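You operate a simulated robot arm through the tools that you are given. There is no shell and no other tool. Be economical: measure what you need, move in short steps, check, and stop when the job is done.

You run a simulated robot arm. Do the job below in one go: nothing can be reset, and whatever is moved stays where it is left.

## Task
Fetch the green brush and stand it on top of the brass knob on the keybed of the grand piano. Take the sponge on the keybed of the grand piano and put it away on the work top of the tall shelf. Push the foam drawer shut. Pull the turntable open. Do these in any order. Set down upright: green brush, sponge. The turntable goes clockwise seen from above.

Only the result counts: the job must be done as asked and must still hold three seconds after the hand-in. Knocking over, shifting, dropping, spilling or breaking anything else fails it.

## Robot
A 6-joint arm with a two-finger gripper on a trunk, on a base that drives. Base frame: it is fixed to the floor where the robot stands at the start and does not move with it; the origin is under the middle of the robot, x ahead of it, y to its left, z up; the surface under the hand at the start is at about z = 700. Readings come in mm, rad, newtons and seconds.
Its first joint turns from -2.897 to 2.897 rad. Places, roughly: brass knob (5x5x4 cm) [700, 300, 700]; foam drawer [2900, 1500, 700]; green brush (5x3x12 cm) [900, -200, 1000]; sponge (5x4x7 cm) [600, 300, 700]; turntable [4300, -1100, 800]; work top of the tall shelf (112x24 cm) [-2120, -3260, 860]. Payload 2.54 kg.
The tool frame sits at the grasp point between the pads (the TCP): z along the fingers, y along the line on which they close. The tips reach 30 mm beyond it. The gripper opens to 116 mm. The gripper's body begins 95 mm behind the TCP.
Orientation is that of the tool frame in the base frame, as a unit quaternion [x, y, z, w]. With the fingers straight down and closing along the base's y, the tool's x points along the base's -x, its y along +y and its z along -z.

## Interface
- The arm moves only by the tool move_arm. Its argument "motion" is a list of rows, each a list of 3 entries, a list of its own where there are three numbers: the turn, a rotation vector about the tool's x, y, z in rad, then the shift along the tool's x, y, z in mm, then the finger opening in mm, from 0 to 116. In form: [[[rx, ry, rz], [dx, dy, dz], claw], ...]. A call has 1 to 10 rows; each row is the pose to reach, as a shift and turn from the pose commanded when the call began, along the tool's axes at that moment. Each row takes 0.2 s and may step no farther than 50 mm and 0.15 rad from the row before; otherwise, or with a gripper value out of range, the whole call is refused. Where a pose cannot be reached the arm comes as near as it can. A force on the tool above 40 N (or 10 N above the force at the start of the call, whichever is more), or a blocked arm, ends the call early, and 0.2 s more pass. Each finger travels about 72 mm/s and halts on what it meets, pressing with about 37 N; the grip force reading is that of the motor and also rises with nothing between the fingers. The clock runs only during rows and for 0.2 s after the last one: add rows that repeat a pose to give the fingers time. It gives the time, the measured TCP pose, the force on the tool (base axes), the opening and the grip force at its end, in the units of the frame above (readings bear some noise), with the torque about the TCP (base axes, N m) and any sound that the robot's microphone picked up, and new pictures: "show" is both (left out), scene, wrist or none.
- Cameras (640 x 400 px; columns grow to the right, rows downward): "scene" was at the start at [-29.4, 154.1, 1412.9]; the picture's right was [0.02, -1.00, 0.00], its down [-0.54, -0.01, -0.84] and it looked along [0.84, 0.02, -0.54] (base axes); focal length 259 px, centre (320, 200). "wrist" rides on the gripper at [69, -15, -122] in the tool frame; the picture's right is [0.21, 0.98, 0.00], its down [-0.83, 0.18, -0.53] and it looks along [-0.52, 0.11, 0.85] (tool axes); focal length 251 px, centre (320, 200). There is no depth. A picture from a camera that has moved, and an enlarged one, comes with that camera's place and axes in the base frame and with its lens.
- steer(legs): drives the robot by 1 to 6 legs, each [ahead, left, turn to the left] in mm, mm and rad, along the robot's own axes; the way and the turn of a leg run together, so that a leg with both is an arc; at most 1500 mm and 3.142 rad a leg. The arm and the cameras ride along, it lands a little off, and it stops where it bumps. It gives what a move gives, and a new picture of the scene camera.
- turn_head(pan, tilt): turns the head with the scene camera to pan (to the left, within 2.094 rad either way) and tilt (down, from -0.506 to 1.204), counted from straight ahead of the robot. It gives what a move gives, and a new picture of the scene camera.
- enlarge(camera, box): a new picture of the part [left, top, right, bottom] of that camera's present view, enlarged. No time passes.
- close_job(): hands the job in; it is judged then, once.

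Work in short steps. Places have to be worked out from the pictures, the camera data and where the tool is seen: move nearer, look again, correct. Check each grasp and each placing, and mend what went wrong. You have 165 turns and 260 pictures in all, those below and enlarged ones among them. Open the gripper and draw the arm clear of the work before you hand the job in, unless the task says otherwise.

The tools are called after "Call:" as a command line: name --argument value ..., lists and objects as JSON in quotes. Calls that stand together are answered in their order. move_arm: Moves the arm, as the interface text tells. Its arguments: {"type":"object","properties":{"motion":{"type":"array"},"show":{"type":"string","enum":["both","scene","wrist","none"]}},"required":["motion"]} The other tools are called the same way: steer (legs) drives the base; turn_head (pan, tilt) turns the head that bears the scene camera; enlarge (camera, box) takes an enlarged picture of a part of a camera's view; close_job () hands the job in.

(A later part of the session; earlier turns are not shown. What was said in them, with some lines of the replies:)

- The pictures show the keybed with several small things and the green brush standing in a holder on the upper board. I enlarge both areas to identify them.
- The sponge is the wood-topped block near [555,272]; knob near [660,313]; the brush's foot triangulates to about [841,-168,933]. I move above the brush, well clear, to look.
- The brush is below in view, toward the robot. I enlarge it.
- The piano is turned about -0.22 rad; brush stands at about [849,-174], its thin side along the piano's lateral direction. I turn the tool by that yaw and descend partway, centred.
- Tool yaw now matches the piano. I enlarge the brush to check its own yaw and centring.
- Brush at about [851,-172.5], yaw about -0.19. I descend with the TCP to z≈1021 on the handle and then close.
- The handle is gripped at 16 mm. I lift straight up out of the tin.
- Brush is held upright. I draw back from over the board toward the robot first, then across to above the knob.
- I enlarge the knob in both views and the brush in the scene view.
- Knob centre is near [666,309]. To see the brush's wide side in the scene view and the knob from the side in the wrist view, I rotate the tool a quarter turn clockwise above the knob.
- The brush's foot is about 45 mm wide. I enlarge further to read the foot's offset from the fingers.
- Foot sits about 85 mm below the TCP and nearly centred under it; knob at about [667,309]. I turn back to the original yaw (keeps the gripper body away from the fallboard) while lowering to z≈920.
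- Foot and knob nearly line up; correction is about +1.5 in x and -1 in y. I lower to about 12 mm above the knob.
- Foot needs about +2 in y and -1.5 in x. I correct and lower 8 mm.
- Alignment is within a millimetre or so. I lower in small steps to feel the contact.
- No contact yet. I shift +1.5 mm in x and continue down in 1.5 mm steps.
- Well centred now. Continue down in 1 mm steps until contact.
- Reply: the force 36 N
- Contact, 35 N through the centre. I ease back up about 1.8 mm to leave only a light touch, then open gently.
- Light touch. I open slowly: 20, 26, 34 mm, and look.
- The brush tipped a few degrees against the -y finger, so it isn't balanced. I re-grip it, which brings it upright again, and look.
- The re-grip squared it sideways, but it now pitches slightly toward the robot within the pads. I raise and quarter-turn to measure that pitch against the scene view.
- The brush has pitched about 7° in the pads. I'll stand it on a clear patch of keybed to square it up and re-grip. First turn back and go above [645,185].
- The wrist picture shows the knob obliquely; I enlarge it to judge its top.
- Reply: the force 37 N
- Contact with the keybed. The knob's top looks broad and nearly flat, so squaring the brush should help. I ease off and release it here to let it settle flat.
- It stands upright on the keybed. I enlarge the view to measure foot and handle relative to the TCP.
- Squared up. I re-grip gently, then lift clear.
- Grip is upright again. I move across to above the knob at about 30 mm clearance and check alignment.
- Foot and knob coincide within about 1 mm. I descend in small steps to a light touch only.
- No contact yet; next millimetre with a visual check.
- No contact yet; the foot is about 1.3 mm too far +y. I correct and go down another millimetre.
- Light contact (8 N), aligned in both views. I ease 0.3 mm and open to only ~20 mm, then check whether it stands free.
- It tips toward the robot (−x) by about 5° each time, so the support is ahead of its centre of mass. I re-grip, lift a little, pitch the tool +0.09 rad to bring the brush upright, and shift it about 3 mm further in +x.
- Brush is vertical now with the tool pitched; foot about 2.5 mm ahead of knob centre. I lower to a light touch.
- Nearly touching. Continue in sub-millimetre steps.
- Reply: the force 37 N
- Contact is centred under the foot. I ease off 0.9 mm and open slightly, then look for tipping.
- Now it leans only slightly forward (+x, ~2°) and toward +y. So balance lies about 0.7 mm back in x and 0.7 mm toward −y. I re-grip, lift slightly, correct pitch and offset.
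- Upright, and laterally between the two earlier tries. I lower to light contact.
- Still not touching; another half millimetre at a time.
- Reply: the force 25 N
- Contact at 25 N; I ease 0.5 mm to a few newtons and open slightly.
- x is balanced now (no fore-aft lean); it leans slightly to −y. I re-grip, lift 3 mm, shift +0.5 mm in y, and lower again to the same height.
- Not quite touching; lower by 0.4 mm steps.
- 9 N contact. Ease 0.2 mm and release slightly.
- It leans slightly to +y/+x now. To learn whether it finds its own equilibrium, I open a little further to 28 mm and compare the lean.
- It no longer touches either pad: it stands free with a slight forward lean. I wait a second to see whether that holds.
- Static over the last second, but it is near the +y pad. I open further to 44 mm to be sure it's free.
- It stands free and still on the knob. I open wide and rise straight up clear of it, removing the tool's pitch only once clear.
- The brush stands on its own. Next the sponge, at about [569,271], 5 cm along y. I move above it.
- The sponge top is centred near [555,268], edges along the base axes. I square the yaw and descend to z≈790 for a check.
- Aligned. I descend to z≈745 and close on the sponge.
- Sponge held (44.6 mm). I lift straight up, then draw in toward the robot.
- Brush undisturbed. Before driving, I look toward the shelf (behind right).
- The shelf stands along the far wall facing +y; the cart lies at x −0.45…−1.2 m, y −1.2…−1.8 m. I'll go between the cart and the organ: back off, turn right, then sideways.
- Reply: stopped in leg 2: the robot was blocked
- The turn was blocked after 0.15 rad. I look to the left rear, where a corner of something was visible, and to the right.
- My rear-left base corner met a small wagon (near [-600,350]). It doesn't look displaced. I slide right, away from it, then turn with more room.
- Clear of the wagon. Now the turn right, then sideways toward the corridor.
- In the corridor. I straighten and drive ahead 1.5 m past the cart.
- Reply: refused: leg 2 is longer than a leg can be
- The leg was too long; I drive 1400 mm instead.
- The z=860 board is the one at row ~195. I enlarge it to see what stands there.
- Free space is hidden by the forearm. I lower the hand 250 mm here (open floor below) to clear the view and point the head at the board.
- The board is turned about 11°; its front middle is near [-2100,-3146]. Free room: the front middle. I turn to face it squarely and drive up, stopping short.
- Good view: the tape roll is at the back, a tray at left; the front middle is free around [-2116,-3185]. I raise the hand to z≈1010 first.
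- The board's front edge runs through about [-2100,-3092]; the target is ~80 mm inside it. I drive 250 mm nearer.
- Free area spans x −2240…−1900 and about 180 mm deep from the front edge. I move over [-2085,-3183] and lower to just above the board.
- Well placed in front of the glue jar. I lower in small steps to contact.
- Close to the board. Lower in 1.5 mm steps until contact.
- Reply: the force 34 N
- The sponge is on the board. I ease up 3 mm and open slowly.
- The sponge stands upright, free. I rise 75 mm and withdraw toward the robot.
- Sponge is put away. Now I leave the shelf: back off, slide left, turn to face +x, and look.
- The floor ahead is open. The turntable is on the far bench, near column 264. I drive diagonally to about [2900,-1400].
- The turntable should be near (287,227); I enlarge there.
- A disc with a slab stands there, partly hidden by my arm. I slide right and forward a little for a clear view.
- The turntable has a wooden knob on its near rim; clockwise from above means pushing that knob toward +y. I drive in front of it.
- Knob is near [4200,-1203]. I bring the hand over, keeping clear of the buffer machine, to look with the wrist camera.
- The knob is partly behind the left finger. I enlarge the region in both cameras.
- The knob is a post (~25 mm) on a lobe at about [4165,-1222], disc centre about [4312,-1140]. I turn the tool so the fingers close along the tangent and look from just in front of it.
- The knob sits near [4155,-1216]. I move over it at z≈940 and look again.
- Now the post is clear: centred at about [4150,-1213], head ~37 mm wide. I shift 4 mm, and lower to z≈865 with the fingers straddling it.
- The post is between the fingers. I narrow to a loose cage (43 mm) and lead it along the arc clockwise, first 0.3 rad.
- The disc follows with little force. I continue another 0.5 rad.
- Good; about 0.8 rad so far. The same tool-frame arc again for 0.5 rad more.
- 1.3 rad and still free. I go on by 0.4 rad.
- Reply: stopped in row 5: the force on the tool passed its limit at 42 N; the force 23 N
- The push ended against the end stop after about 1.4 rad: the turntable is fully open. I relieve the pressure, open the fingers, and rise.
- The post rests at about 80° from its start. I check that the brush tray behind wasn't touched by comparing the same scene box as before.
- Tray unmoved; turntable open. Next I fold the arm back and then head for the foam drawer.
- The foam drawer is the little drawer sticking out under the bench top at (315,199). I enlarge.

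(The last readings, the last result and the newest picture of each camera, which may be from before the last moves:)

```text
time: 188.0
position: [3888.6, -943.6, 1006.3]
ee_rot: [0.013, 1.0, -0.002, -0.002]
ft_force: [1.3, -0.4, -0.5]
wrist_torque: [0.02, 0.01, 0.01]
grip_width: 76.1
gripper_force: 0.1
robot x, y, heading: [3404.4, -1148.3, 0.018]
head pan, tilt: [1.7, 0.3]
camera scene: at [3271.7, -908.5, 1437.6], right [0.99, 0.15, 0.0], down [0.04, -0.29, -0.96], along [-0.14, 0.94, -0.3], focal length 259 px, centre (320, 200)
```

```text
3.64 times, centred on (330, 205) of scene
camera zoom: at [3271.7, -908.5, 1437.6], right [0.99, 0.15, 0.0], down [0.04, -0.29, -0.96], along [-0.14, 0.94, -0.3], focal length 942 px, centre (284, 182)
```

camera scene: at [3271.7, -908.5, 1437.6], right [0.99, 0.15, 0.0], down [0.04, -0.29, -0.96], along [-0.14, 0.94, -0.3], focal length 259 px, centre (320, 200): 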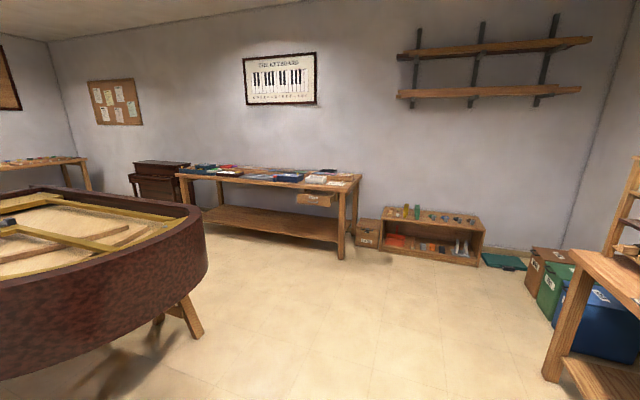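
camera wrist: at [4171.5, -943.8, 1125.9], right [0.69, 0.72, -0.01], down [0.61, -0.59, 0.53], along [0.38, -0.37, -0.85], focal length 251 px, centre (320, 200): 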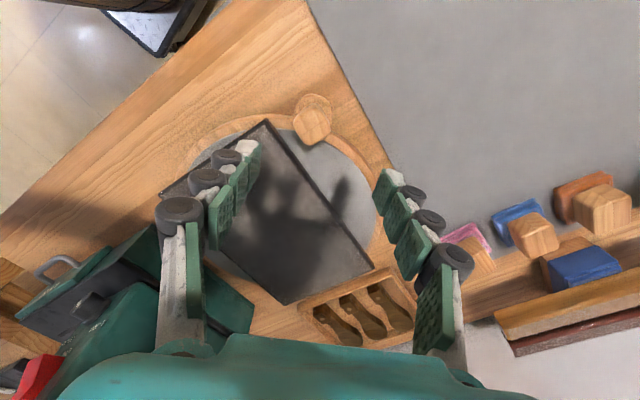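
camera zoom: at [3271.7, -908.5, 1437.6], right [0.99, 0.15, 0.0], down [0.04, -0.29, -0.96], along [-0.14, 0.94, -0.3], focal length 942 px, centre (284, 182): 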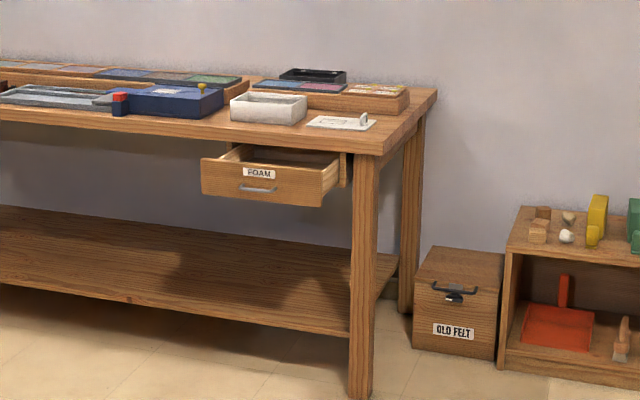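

It's the drawer labelled FOAM, standing open under the bench front; the bench is turned about −0.13 rad. I back off, turn left to face it, and drive past the piano's tail.

Call:
steer --legs '[[-120, 0, 0], [0, 0, 1.418], [1300, 120, 0]]'

Call:
turn_head --pan 0.3 --tilt 0.45

```text
time: 198.9
position: [3244.1, 665.5, 1007.3]
ee_rot: [-0.631, 0.776, -0.002, -0.001]
ft_force: [0.6, -0.3, 0.5]
wrist_torque: [-0.04, 0.0, 0.02]
grip_width: 76.1
gripper_force: 0.2
robot x, y, heading: [3365.6, 151.0, 1.408]
head pan, tilt: [1.7, 0.3]
camera scene: at [3101.5, 65.1, 1437.6], right [0.03, 1.0, 0.0], down [0.3, -0.01, -0.96], along [-0.95, 0.03, -0.3], focal length 259 px, centre (320, 200)
```

scene: 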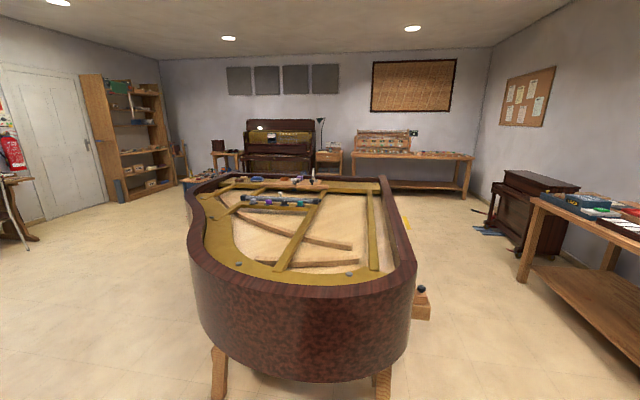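

```text
time: 200.4
position: [3243.3, 665.5, 1006.5]
ee_rot: [-0.631, 0.776, -0.003, 0.0]
ft_force: [-0.5, -0.7, -0.6]
wrist_torque: [0.01, 0.03, 0.04]
grip_width: 75.8
gripper_force: 0.1
robot x, y, heading: [3359.1, 155.2, 1.409]
head pan, tilt: [0.3, 0.45]
camera scene: at [3182.2, 153.0, 1423.7], right [0.99, 0.14, 0.0], down [0.06, -0.43, -0.9], along [-0.12, 0.89, -0.44], focal length 259 px, centre (320, 200)
```

scene: 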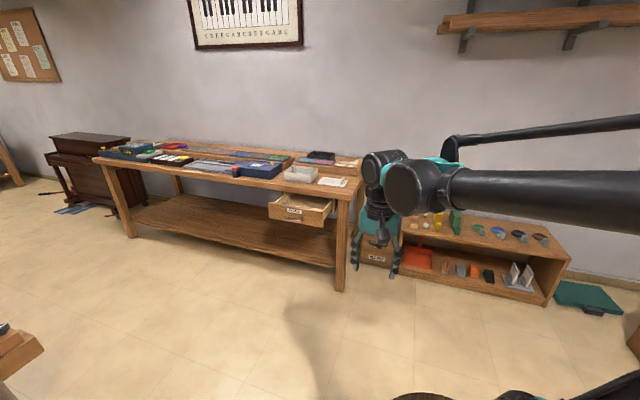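

Clear view of the drawer now; I enlarge to measure it.

Call:
enlarge --camera "scene" --box '[230, 150, 390, 250]'

```text
4.00 times, centred on (310, 200) of scene
camera zoom: at [3182.2, 153.0, 1423.7], right [0.99, 0.14, 0.0], down [0.06, -0.43, -0.9], along [-0.12, 0.89, -0.44], focal length 1036 px, centre (360, 200)
```

zoom: 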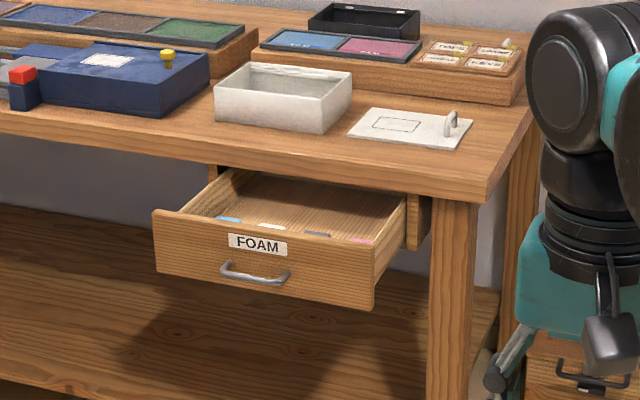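

Drawer front centre is roughly [2865,1450,665]. I'll push it with the tool horizontal, so I pitch the gripper forward here in open space, moving out and down with it.

Call:
move_arm --motion '[[[0, -0.145, 0], [-20, 0, 20], 30], [[0, -0.29, 0], [-40, 0, 40], 10], [[0, -0.435, 0], [-60, 0, 60], 0], [[0, -0.58, 0], [-80, 0, 80], 0], [[0, -0.725, 0], [-100, 0, 100], 0], [[0, -0.87, 0], [-120, 0, 120], 0], [[0, -1.015, 0], [-140, 0, 140], 0], [[0, -1.16, 0], [-160, 0, 160], 0], [[0, -1.305, 0], [-180, 0, 180], 0], [[0, -1.45, 0], [-200, 0, 200], 0]]'

```text
time: 202.6
position: [3251.3, 907.4, 920.5]
ee_rot: [-0.474, 0.582, 0.415, 0.514]
ft_force: [0.8, -0.9, 0.3]
wrist_torque: [-0.02, 0.01, 0.02]
grip_width: 0.0
gripper_force: 28.4
out of reach, approached as far as the arm can: row 8, 9, 10
robot x, y, heading: [3363.0, 149.3, 1.405]
head pan, tilt: [0.3, 0.45]
camera scene: at [3182.4, 152.6, 1423.7], right [0.99, 0.14, 0.0], down [0.06, -0.43, -0.9], along [-0.12, 0.89, -0.43], focal length 259 px, centre (320, 200)
camera wrist: at [3240.8, 777.3, 867.3], right [-0.96, 0.17, -0.22], down [-0.27, -0.38, 0.89], along [0.07, 0.91, 0.41], focal length 251 px, centre (320, 200)
```

scene: 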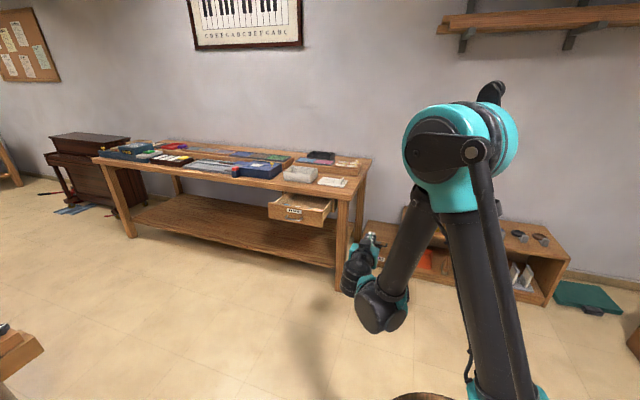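
wrist: 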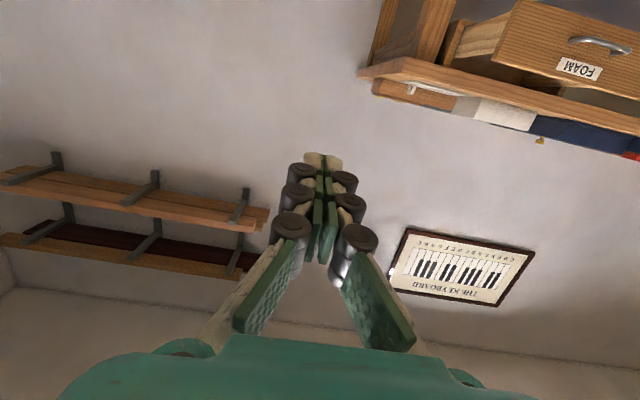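

The tool is nearly horizontal but higher than needed; a 45° tilt will do and avoids the bench overhang. I tilt back partly, lowering and drawing in.

Call:
move_arm --motion '[[[0, 0.11, 0], [25, 0, -25], 0], [[0, 0.22, 0], [50, 0, -50], 0], [[0, 0.33, 0], [75, 0, -75], 0], [[0, 0.44, 0], [100, 0, -100], 0], [[0, 0.55, 0], [130, 0, -125], 0], [[0, 0.65, 0], [165, 0, -150], 0]]'

```text
time: 204.0
position: [3209.4, 745.8, 802.8]
ee_rot: [-0.582, 0.715, 0.243, 0.301]
ft_force: [1.0, 0.3, -0.6]
wrist_torque: [0.01, 0.03, -0.03]
grip_width: 0.0
gripper_force: 28.4
out of reach, approached as far as the arm can: row 1, 2, 3, 4, 5, 6
robot x, y, heading: [3359.2, 149.4, 1.407]
head pan, tilt: [0.3, 0.45]
camera scene: at [3182.3, 153.0, 1423.6], right [0.99, 0.14, 0.0], down [0.06, -0.43, -0.9], along [-0.12, 0.89, -0.44], focal length 259 px, centre (320, 200)
camera wrist: at [3197.9, 608.8, 838.4], right [-0.99, 0.05, -0.16], down [-0.14, 0.23, 0.96], along [0.09, 0.97, -0.22], focal length 251 px, centre (320, 200)
```

scene: 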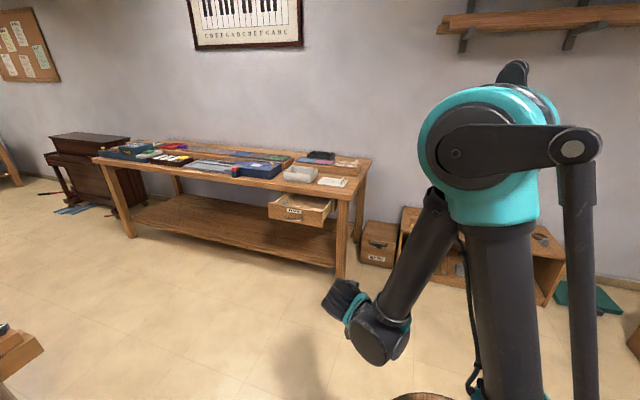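
wrist: 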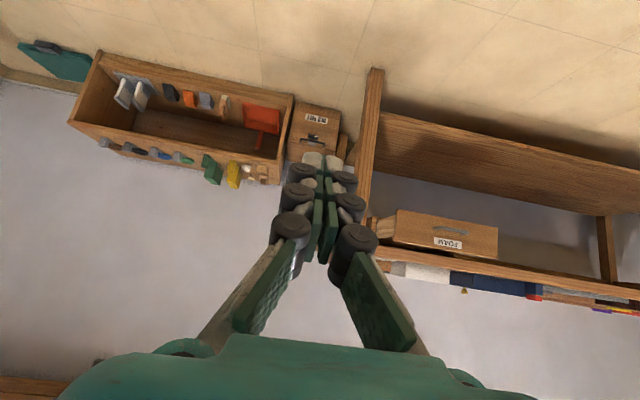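

The tool is tilted 45° now at z≈803. I test going straight down 100 mm from here.

Call:
move_arm --motion '[[[0, 0, 0], [18, 0, 17.5], 0], [[0, 0, 0], [36, 0, 35], 0], [[0, 0, 0], [54, 0, 52], 0], [[0, 0, 0], [71, 0, 70], 0]]' --show "wrist"

```text
time: 205.0
position: [3184.7, 771.0, 787.7]
ee_rot: [-0.582, 0.715, 0.243, 0.301]
ft_force: [0.3, 0.3, 0.2]
wrist_torque: [-0.02, -0.03, 0.0]
grip_width: 0.1
gripper_force: 28.6
out of reach, approached as far as the arm can: row 1, 2, 3, 4
robot x, y, heading: [3359.6, 152.1, 1.406]
head pan, tilt: [0.3, 0.45]
camera wrist: at [3172.2, 634.0, 823.7], right [-0.99, 0.05, -0.16], down [-0.14, 0.23, 0.96], along [0.09, 0.97, -0.22], focal length 251 px, centre (320, 200)
```

wrist: 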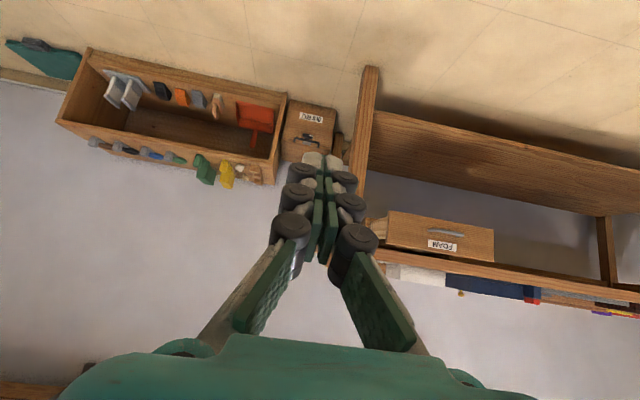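

The arm is at a wrist limit here; a longer reach should free it. I extend 150 mm forward and see.

Call:
move_arm --motion '[[[0, 0, 0], [-26, 0, 27], 0], [[0, 0, 0], [-52, 0, 54], 0], [[0, 0, 0], [-78, 0, 80], 0], [[0, 0, 0], [-105, 0, 107], 0]]' --show "none"

```text
time: 206.0
position: [3217.7, 916.3, 783.3]
ee_rot: [-0.582, 0.714, 0.244, 0.302]
ft_force: [0.4, -0.4, -0.4]
wrist_torque: [0.01, -0.02, 0.01]
grip_width: 0.1
gripper_force: 28.5
robot x, y, heading: [3365.0, 154.1, 1.41]
head pan, tilt: [0.3, 0.45]
```

Reachable at this extension. Now lower 110 mm.

Call:
move_arm --motion '[[[0, 0, 0], [26, 0, 26], 0], [[0, 0, 0], [52, 0, 51], 0], [[0, 0, 0], [78, 0, 77], 0]]' --show "wrist"

```text
time: 206.8
position: [3197.0, 943.1, 703.3]
ee_rot: [-0.582, 0.716, 0.241, 0.301]
ft_force: [0.0, -0.5, 0.3]
wrist_torque: [-0.01, 0.01, 0.03]
grip_width: 0.0
gripper_force: 28.5
out of reach, approached as far as the arm can: row 2, 3
robot x, y, heading: [3356.8, 154.8, 1.404]
head pan, tilt: [0.3, 0.45]
camera wrist: at [3184.7, 806.7, 739.6], right [-0.99, 0.05, -0.16], down [-0.14, 0.23, 0.96], along [0.09, 0.97, -0.22], focal length 251 px, centre (320, 200)
```

wrist: 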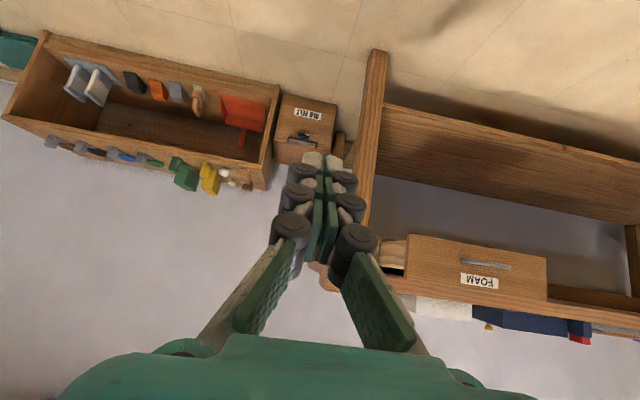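

Triangulated drawer front centre: about [2886,1371,705], sticking out some 150 mm. I drive so the fingertips come in front of it.

Call:
steer --legs '[[0, 348, 0.03], [290, 0, 0]]'

Call:
enlarge --camera "wrist" --box '[0, 0, 640, 400]'

```text
time: 210.7
position: [2863.8, 1271.7, 704.3]
ee_rot: [-0.593, 0.707, 0.246, 0.298]
ft_force: [-0.4, -0.2, -0.7]
wrist_torque: [0.01, -0.01, -0.01]
grip_width: 0.0
gripper_force: 28.8
robot x, y, heading: [3050.8, 488.8, 1.436]
head pan, tilt: [0.3, 0.45]
camera scene: at [2873.7, 480.7, 1423.6], right [0.99, 0.17, 0.0], down [0.07, -0.43, -0.9], along [-0.15, 0.89, -0.44], focal length 259 px, centre (320, 200)
```

scene: 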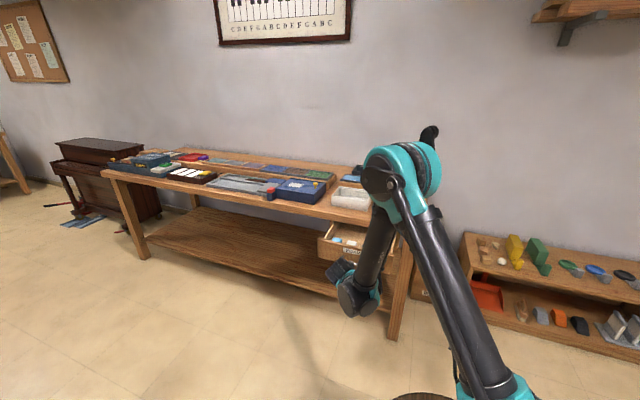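

```text
1.00 times, centred on (320, 200) of wrist (not enlarged: the box is as wide or as high as the picture)
camera zoom: at [2856.0, 1134.3, 739.7], right [-0.99, 0.02, -0.16], down [-0.15, 0.23, 0.96], along [0.06, 0.97, -0.22], focal length 251 px, centre (320, 200)
```

zoom: 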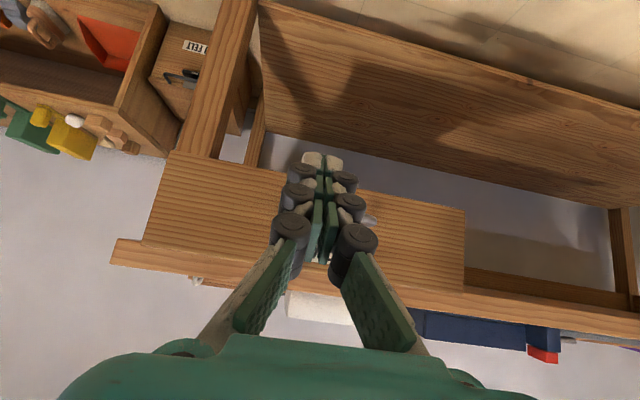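

Fingertips are in front of the face, a bit low and 15 mm left. I correct: up 42 mm and 15 mm to +x.

Call:
move_arm --motion '[[[0, 0, 0], [-15, -8, -15], 0], [[0, 0, 0], [-30, -15, -29.5], 0], [[0, 0, 0], [-30, -15, -29.5], 0]]'

```text
time: 211.5
position: [2877.8, 1270.4, 745.7]
ee_rot: [-0.593, 0.706, 0.247, 0.297]
ft_force: [0.7, -0.6, 0.6]
wrist_torque: [0.0, 0.0, 0.0]
grip_width: 0.0
gripper_force: 28.5
robot x, y, heading: [3051.6, 485.7, 1.439]
head pan, tilt: [0.3, 0.45]
camera scene: at [2873.7, 480.6, 1423.6], right [0.99, 0.17, 0.0], down [0.07, -0.43, -0.9], along [-0.15, 0.89, -0.44], focal length 259 px, centre (320, 200)
camera wrist: at [2869.5, 1132.8, 781.9], right [-0.99, 0.02, -0.16], down [-0.15, 0.23, 0.96], along [0.06, 0.97, -0.22], focal length 251 px, centre (320, 200)
```

scene: 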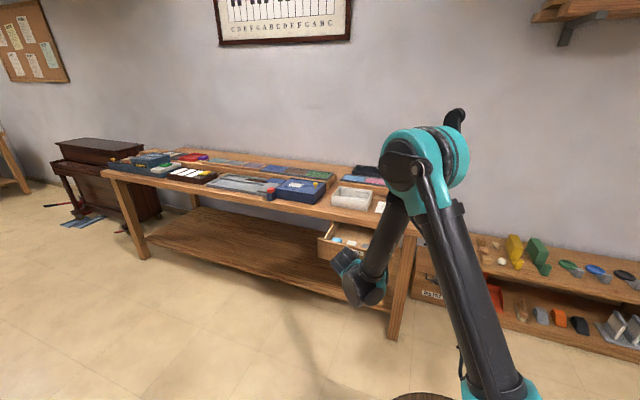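
wrist: 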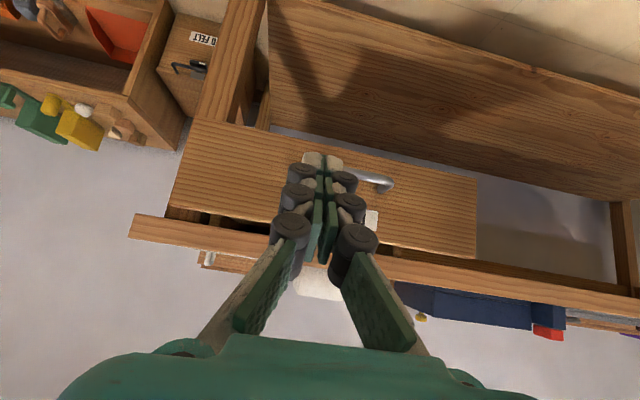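

I raise 15 mm so the tips meet the face above the handle, then advance 70 mm.

Call:
move_arm --motion '[[[0, 0, 0], [-10.7, 0, -10.5], 0], [[0, 0, 0], [-31.7, 1, 10.8], 0], [[0, 0, 0], [-52.7, 2, 32.1], 0], [[0, 0, 0], [-59.7, 3, 39.3], 0]]' --show "wrist"

```text
time: 212.5
position: [2888.8, 1337.9, 759.5]
ee_rot: [-0.592, 0.707, 0.247, 0.298]
ft_force: [-1.1, -0.2, 0.6]
wrist_torque: [0.02, -0.02, -0.01]
grip_width: 0.4
gripper_force: 28.5
robot x, y, heading: [3052.7, 483.8, 1.443]
head pan, tilt: [0.3, 0.45]
camera wrist: at [2879.6, 1202.4, 795.9], right [-0.99, 0.02, -0.16], down [-0.15, 0.23, 0.96], along [0.06, 0.97, -0.22], focal length 251 px, centre (320, 200)
```

wrist: 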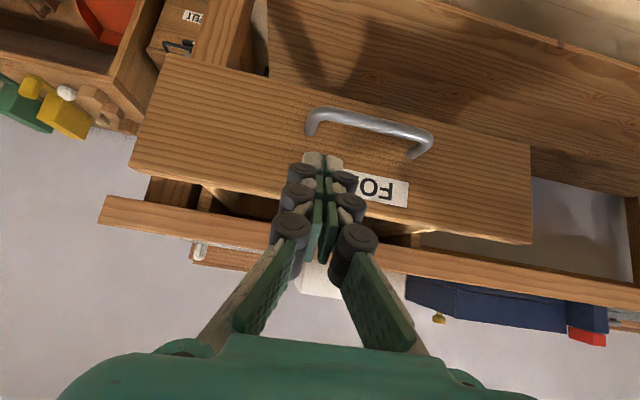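

Tips are right at the face. Since the full push would exceed my reach, I first draw the hand back 130 mm and drive 130 mm closer.

Call:
move_arm --motion '[[[0, 0, 0], [33, -2, -33], 0], [[0, 0, 0], [63, -4, -63], 0], [[0, 0, 0], [91, -5, -92], 0]]' --show "none"

Call:
steer --legs '[[130, 0, 0]]'

Call:
enlarge --camera "wrist" --box '[0, 0, 640, 400]'

```text
time: 213.3
position: [2869.1, 1208.2, 760.5]
ee_rot: [-0.592, 0.706, 0.247, 0.299]
ft_force: [-0.2, -0.2, 0.3]
wrist_torque: [0.01, 0.02, 0.0]
grip_width: 0.1
gripper_force: 28.7
robot x, y, heading: [3053.4, 486.8, 1.438]
head pan, tilt: [0.3, 0.45]
```

```text
time: 214.5
position: [2883.6, 1335.5, 759.9]
ee_rot: [-0.594, 0.705, 0.248, 0.297]
ft_force: [-0.6, -0.3, -0.2]
wrist_torque: [0.0, -0.01, 0.01]
grip_width: 0.0
gripper_force: 28.9
robot x, y, heading: [3074.7, 612.3, 1.441]
head pan, tilt: [0.3, 0.45]
camera scene: at [2890.4, 606.7, 1423.6], right [0.99, 0.17, 0.0], down [0.07, -0.43, -0.9], along [-0.15, 0.89, -0.44], focal length 259 px, centre (320, 200)
```

scene: 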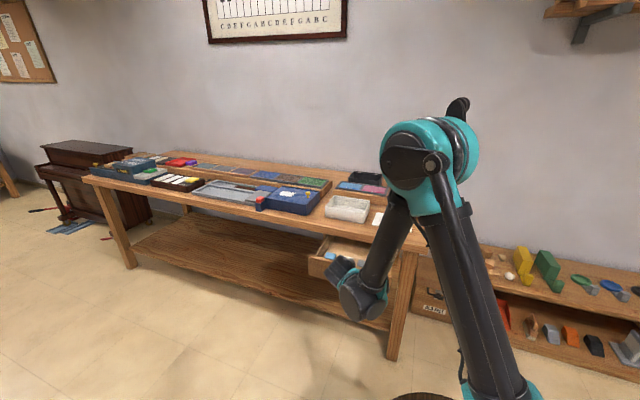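

```text
1.00 times, centred on (320, 200) of wrist (not enlarged: the box is as wide or as high as the picture)
camera zoom: at [2876.2, 1198.7, 796.0], right [-0.99, 0.02, -0.16], down [-0.15, 0.23, 0.96], along [0.06, 0.97, -0.22], focal length 251 px, centre (320, 200)
```

zoom: 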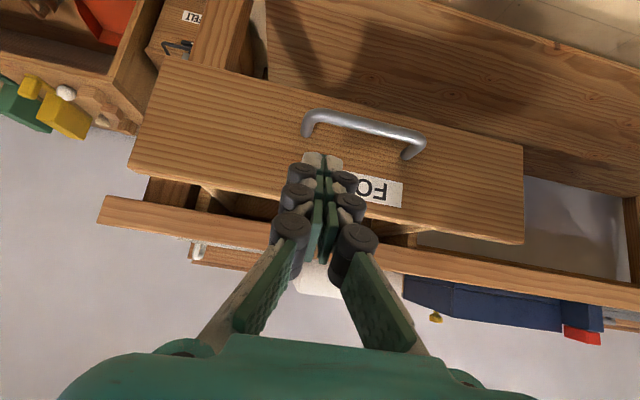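

In position. I push forward 100 mm along the drawer's direction.

Call:
move_arm --motion '[[[0, 0, 0], [-14, 1, 14.2], 0], [[0, 0, 0], [-28, 1.7, 28.4], 0], [[0, 0, 0], [-42, 2.5, 42.7], 0], [[0, 0, 0], [-56, 3.4, 57], 0], [[0, 0, 0], [-70, 4.2, 71], 0]]'

```text
time: 215.7
position: [2897.4, 1434.6, 761.4]
ee_rot: [-0.593, 0.706, 0.247, 0.298]
ft_force: [-0.2, -0.7, -0.2]
wrist_torque: [0.02, 0.01, -0.01]
grip_width: 0.0
gripper_force: 28.9
robot x, y, heading: [3066.5, 613.6, 1.439]
head pan, tilt: [0.3, 0.45]
camera scene: at [2890.5, 606.6, 1423.6], right [0.99, 0.17, 0.0], down [0.07, -0.43, -0.9], along [-0.15, 0.89, -0.44], focal length 259 px, centre (320, 200)
camera wrist: at [2889.5, 1298.2, 796.3], right [-0.99, 0.02, -0.16], down [-0.15, 0.23, 0.96], along [0.06, 0.97, -0.22], focal length 251 px, centre (320, 200)
```

scene: 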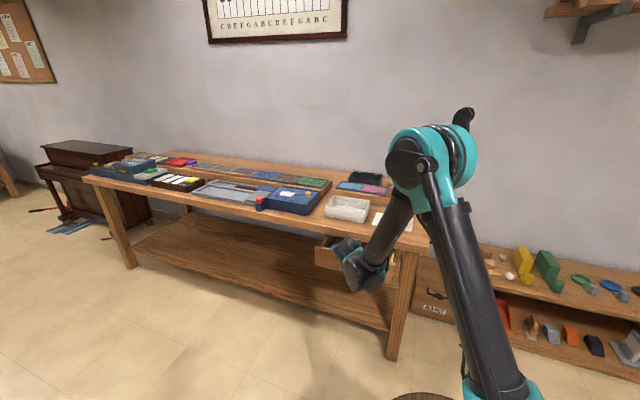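
wrist: 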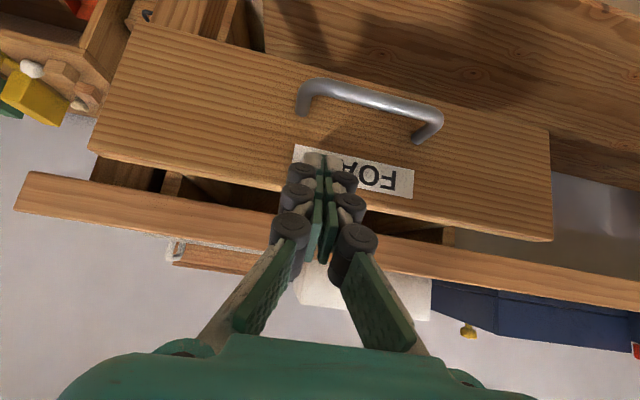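

Contact made; the drawer is moving in. I push on another 75 mm.

Call:
move_arm --motion '[[[0, 0, 0], [-14, 1, 14.2], 0], [[0, 0, 0], [-28, 1.7, 28.4], 0], [[0, 0, 0], [-42, 2.5, 42.7], 0], [[0, 0, 0], [-52.5, 3.2, 53.3], 0]]'

```text
time: 216.7
position: [2905.3, 1509.1, 760.3]
ee_rot: [-0.593, 0.706, 0.246, 0.297]
ft_force: [-0.3, 0.1, 0.4]
wrist_torque: [-0.01, -0.01, -0.01]
grip_width: 0.0
gripper_force: 28.6
robot x, y, heading: [3064.8, 611.8, 1.44]
head pan, tilt: [0.3, 0.45]
camera scene: at [2890.4, 606.6, 1423.6], right [0.99, 0.17, 0.0], down [0.07, -0.43, -0.9], along [-0.15, 0.89, -0.44], focal length 259 px, centre (320, 200)
camera wrist: at [2898.1, 1371.0, 795.9], right [-0.99, 0.02, -0.16], down [-0.15, 0.23, 0.96], along [0.06, 0.97, -0.22], focal length 251 px, centre (320, 200)
```

scene: 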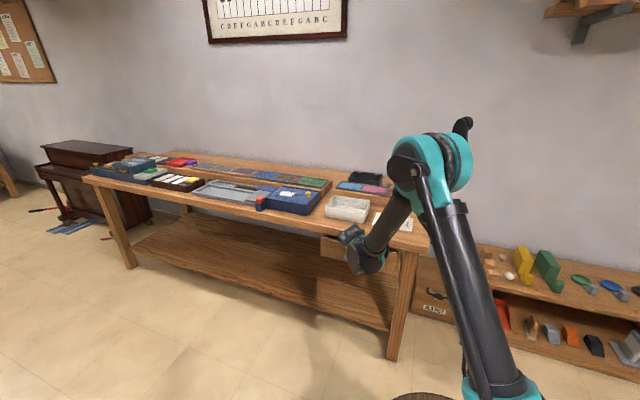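
wrist: 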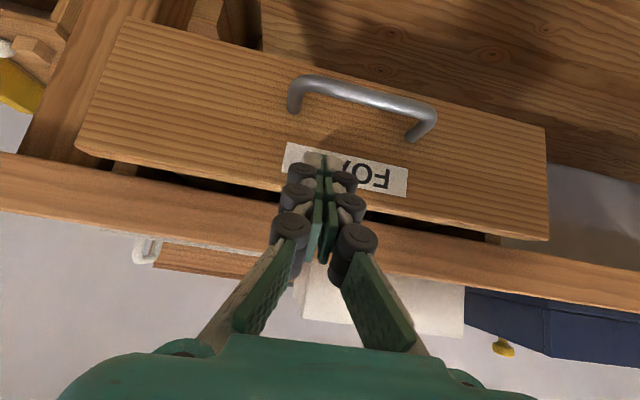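

Nearly shut. Continue in 12 mm steps until it stops.

Call:
move_arm --motion '[[[0, 0, 0], [-8.4, 0.5, 8.5], 0], [[0, 0, 0], [-16.8, 1, 17], 0], [[0, 0, 0], [-25.2, 1.5, 25.6], 0], [[0, 0, 0], [-33.6, 2, 34], 0], [[0, 0, 0], [-42, 2.5, 42.6], 0]]'

```text
time: 217.7
position: [2911.8, 1544.3, 759.7]
ee_rot: [-0.593, 0.708, 0.244, 0.295]
ft_force: [-1.3, -12.3, 2.7]
wrist_torque: [-0.08, -0.03, -0.07]
grip_width: 0.3
gripper_force: 28.9
robot x, y, heading: [3068.6, 614.0, 1.442]
head pan, tilt: [0.3, 0.45]
stopped in row 4: the force on the tool passed its limit at 61 N (the readings are from after the stop); the commanded pose is now the measured one
camera scene: at [2890.4, 605.7, 1423.6], right [0.99, 0.17, 0.0], down [0.07, -0.43, -0.9], along [-0.15, 0.89, -0.43], focal length 259 px, centre (320, 200)
camera wrist: at [2904.4, 1407.3, 796.8], right [-0.99, 0.02, -0.16], down [-0.15, 0.23, 0.96], along [0.06, 0.97, -0.23], focal length 251 px, centre (320, 200)
```

scene: 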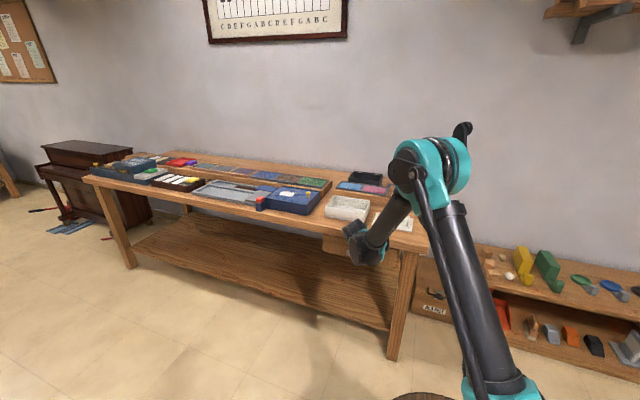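
wrist: 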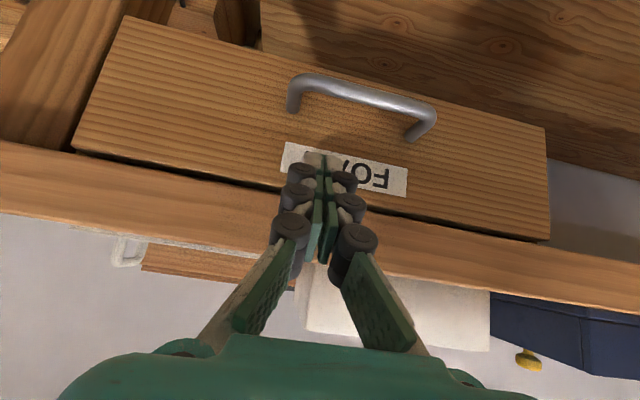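

It stopped hard: the front looks flush under the bench edge. I withdraw and check.

Call:
move_arm --motion '[[[0, 0, 0], [20, -1, -20], 0], [[0, 0, 0], [50, -3, -51], 0], [[0, 0, 0], [82, -5, -83], 0], [[0, 0, 0], [112, -7, -114], 0]]'

Call:
enlarge --camera "wrist" --box '[100, 60, 560, 320]'

Call:
enlarge --camera "scene" --box '[280, 190, 430, 290]'

```text
time: 218.7
position: [2890.6, 1385.2, 759.1]
ee_rot: [-0.594, 0.707, 0.244, 0.296]
ft_force: [-0.5, 0.8, 0.3]
wrist_torque: [0.01, 0.0, 0.03]
grip_width: 0.0
gripper_force: 29.2
robot x, y, heading: [3069.8, 612.8, 1.439]
head pan, tilt: [0.3, 0.45]
camera scene: at [2890.5, 606.6, 1423.6], right [0.99, 0.17, 0.0], down [0.07, -0.43, -0.9], along [-0.15, 0.89, -0.44], focal length 259 px, centre (320, 200)
camera wrist: at [2882.9, 1249.7, 794.9], right [-0.99, 0.02, -0.16], down [-0.15, 0.23, 0.96], along [0.06, 0.97, -0.23], focal length 251 px, centre (320, 200)
```

scene: 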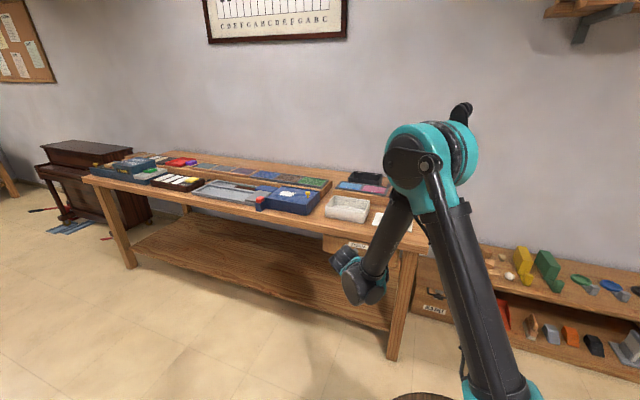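
wrist: 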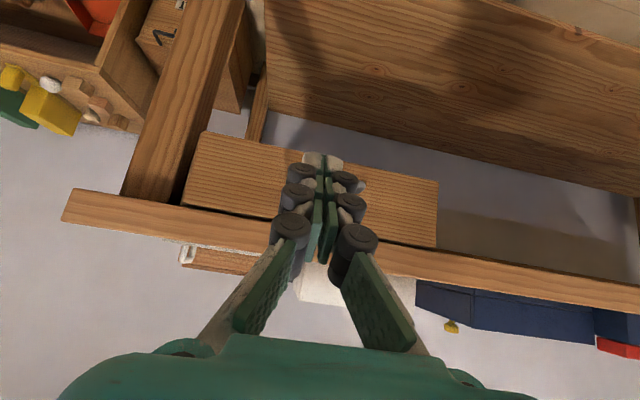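

```text
1.39 times, centred on (330, 190) of wrist
camera zoom: at [2882.9, 1249.7, 794.9], right [-0.99, 0.02, -0.16], down [-0.15, 0.23, 0.96], along [0.06, 0.97, -0.23], focal length 350 px, centre (306, 214)
```

zoom: 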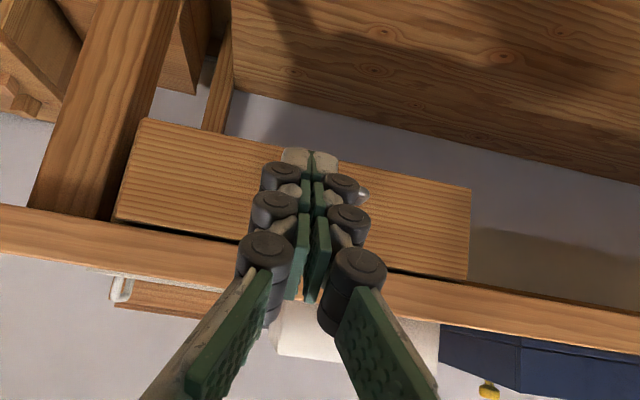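

```text
4.00 times, centred on (355, 240) of scene
camera zoom: at [2890.5, 606.6, 1423.6], right [0.99, 0.17, 0.0], down [0.07, -0.43, -0.9], along [-0.15, 0.89, -0.44], focal length 1036 px, centre (180, 40)
```

zoom: 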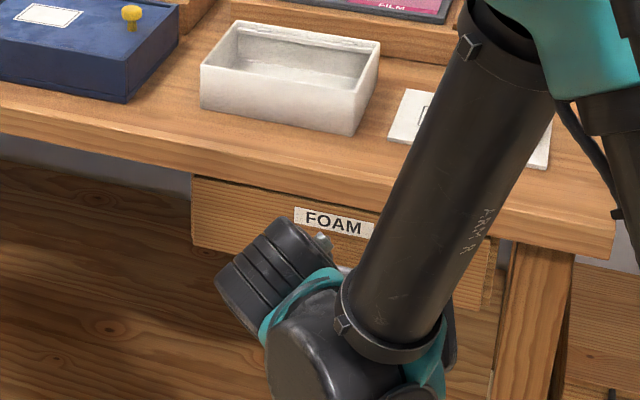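

The FOAM drawer is shut flush. I open the gripper and draw the arm back and up, clear of the bench.

Call:
move_arm --motion '[[[0, 0, 0], [15, -1, -30], 0], [[0, 0, 0], [30, -2, -60], 20], [[0, 0, 0], [15, -3, -95], 60], [[0, 0, 0], [0, -4, -130], 90], [[0, 0, 0], [0, -4, -130], 100], [[0, 0, 0], [0, -4, -130], 100]]' --show "wrist"

Call:
enlarge --camera "scene" --box '[280, 190, 430, 290]'

```text
time: 220.1
position: [2878.7, 1294.9, 852.6]
ee_rot: [-0.594, 0.707, 0.245, 0.295]
ft_force: [0.5, 0.2, -0.4]
wrist_torque: [-0.03, 0.02, -0.01]
grip_width: 100.1
gripper_force: 0.1
robot x, y, heading: [3065.1, 608.9, 1.441]
head pan, tilt: [0.3, 0.45]
camera wrist: at [2870.8, 1158.4, 889.1], right [-0.99, 0.02, -0.16], down [-0.15, 0.23, 0.96], along [0.06, 0.97, -0.23], focal length 251 px, centre (320, 200)
```

wrist: 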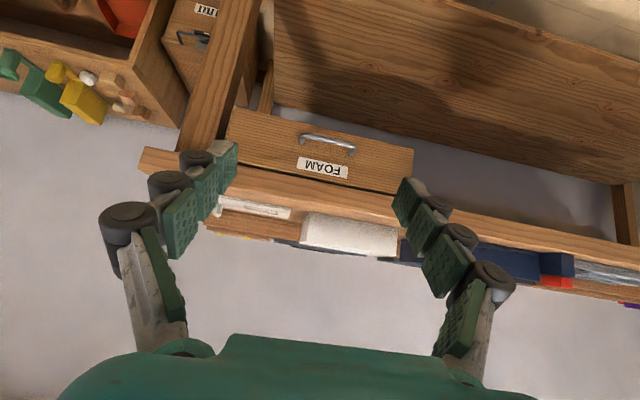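

```text
4.00 times, centred on (355, 240) of scene
camera zoom: at [2890.5, 606.3, 1423.6], right [0.99, 0.17, 0.0], down [0.07, -0.43, -0.9], along [-0.15, 0.89, -0.44], focal length 1036 px, centre (180, 40)
```

zoom: 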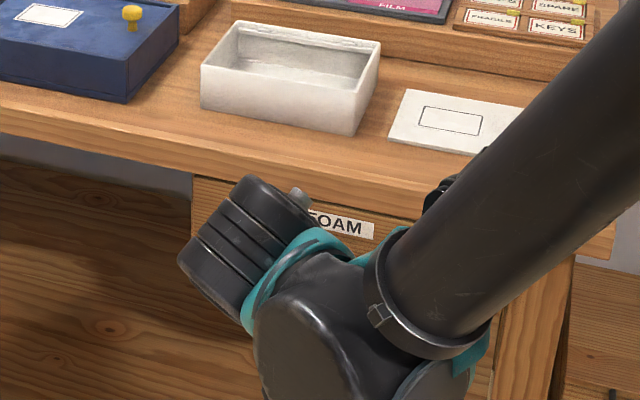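

All four parts are done: the brush stands on the knob (last seen upright before I drove off), the sponge is on the shelf, the turntable is at its stop and the drawer is shut. The arm is clear with the gripper open, so I hand in.

Call:
close_job

```text
The job is handed in.
```

I finished all four parts and handed the job in, but two things could count against it: the brush leans slightly, and I bumped a small wagon.

- **Green brush:** It stands free on the brass knob with a lean of about 4°. It was still upright when I last saw it, before I drove off to the shelf. I did not go back to look before handing in.
- **Sponge:** It stands upright on the work top of the tall shelf, near the front middle, in front of the glue jar.
- **Turntable:** I turned it clockwise until it met its stop, about 80° from where it started.
- **Foam drawer:** I pushed it until it stopped, and it sits flush under the bench top.
- **Wagon:** While turning near the piano, my base was blocked by the small wagon behind it. The wagon did not look displaced, but I could not rule out a slight shift.
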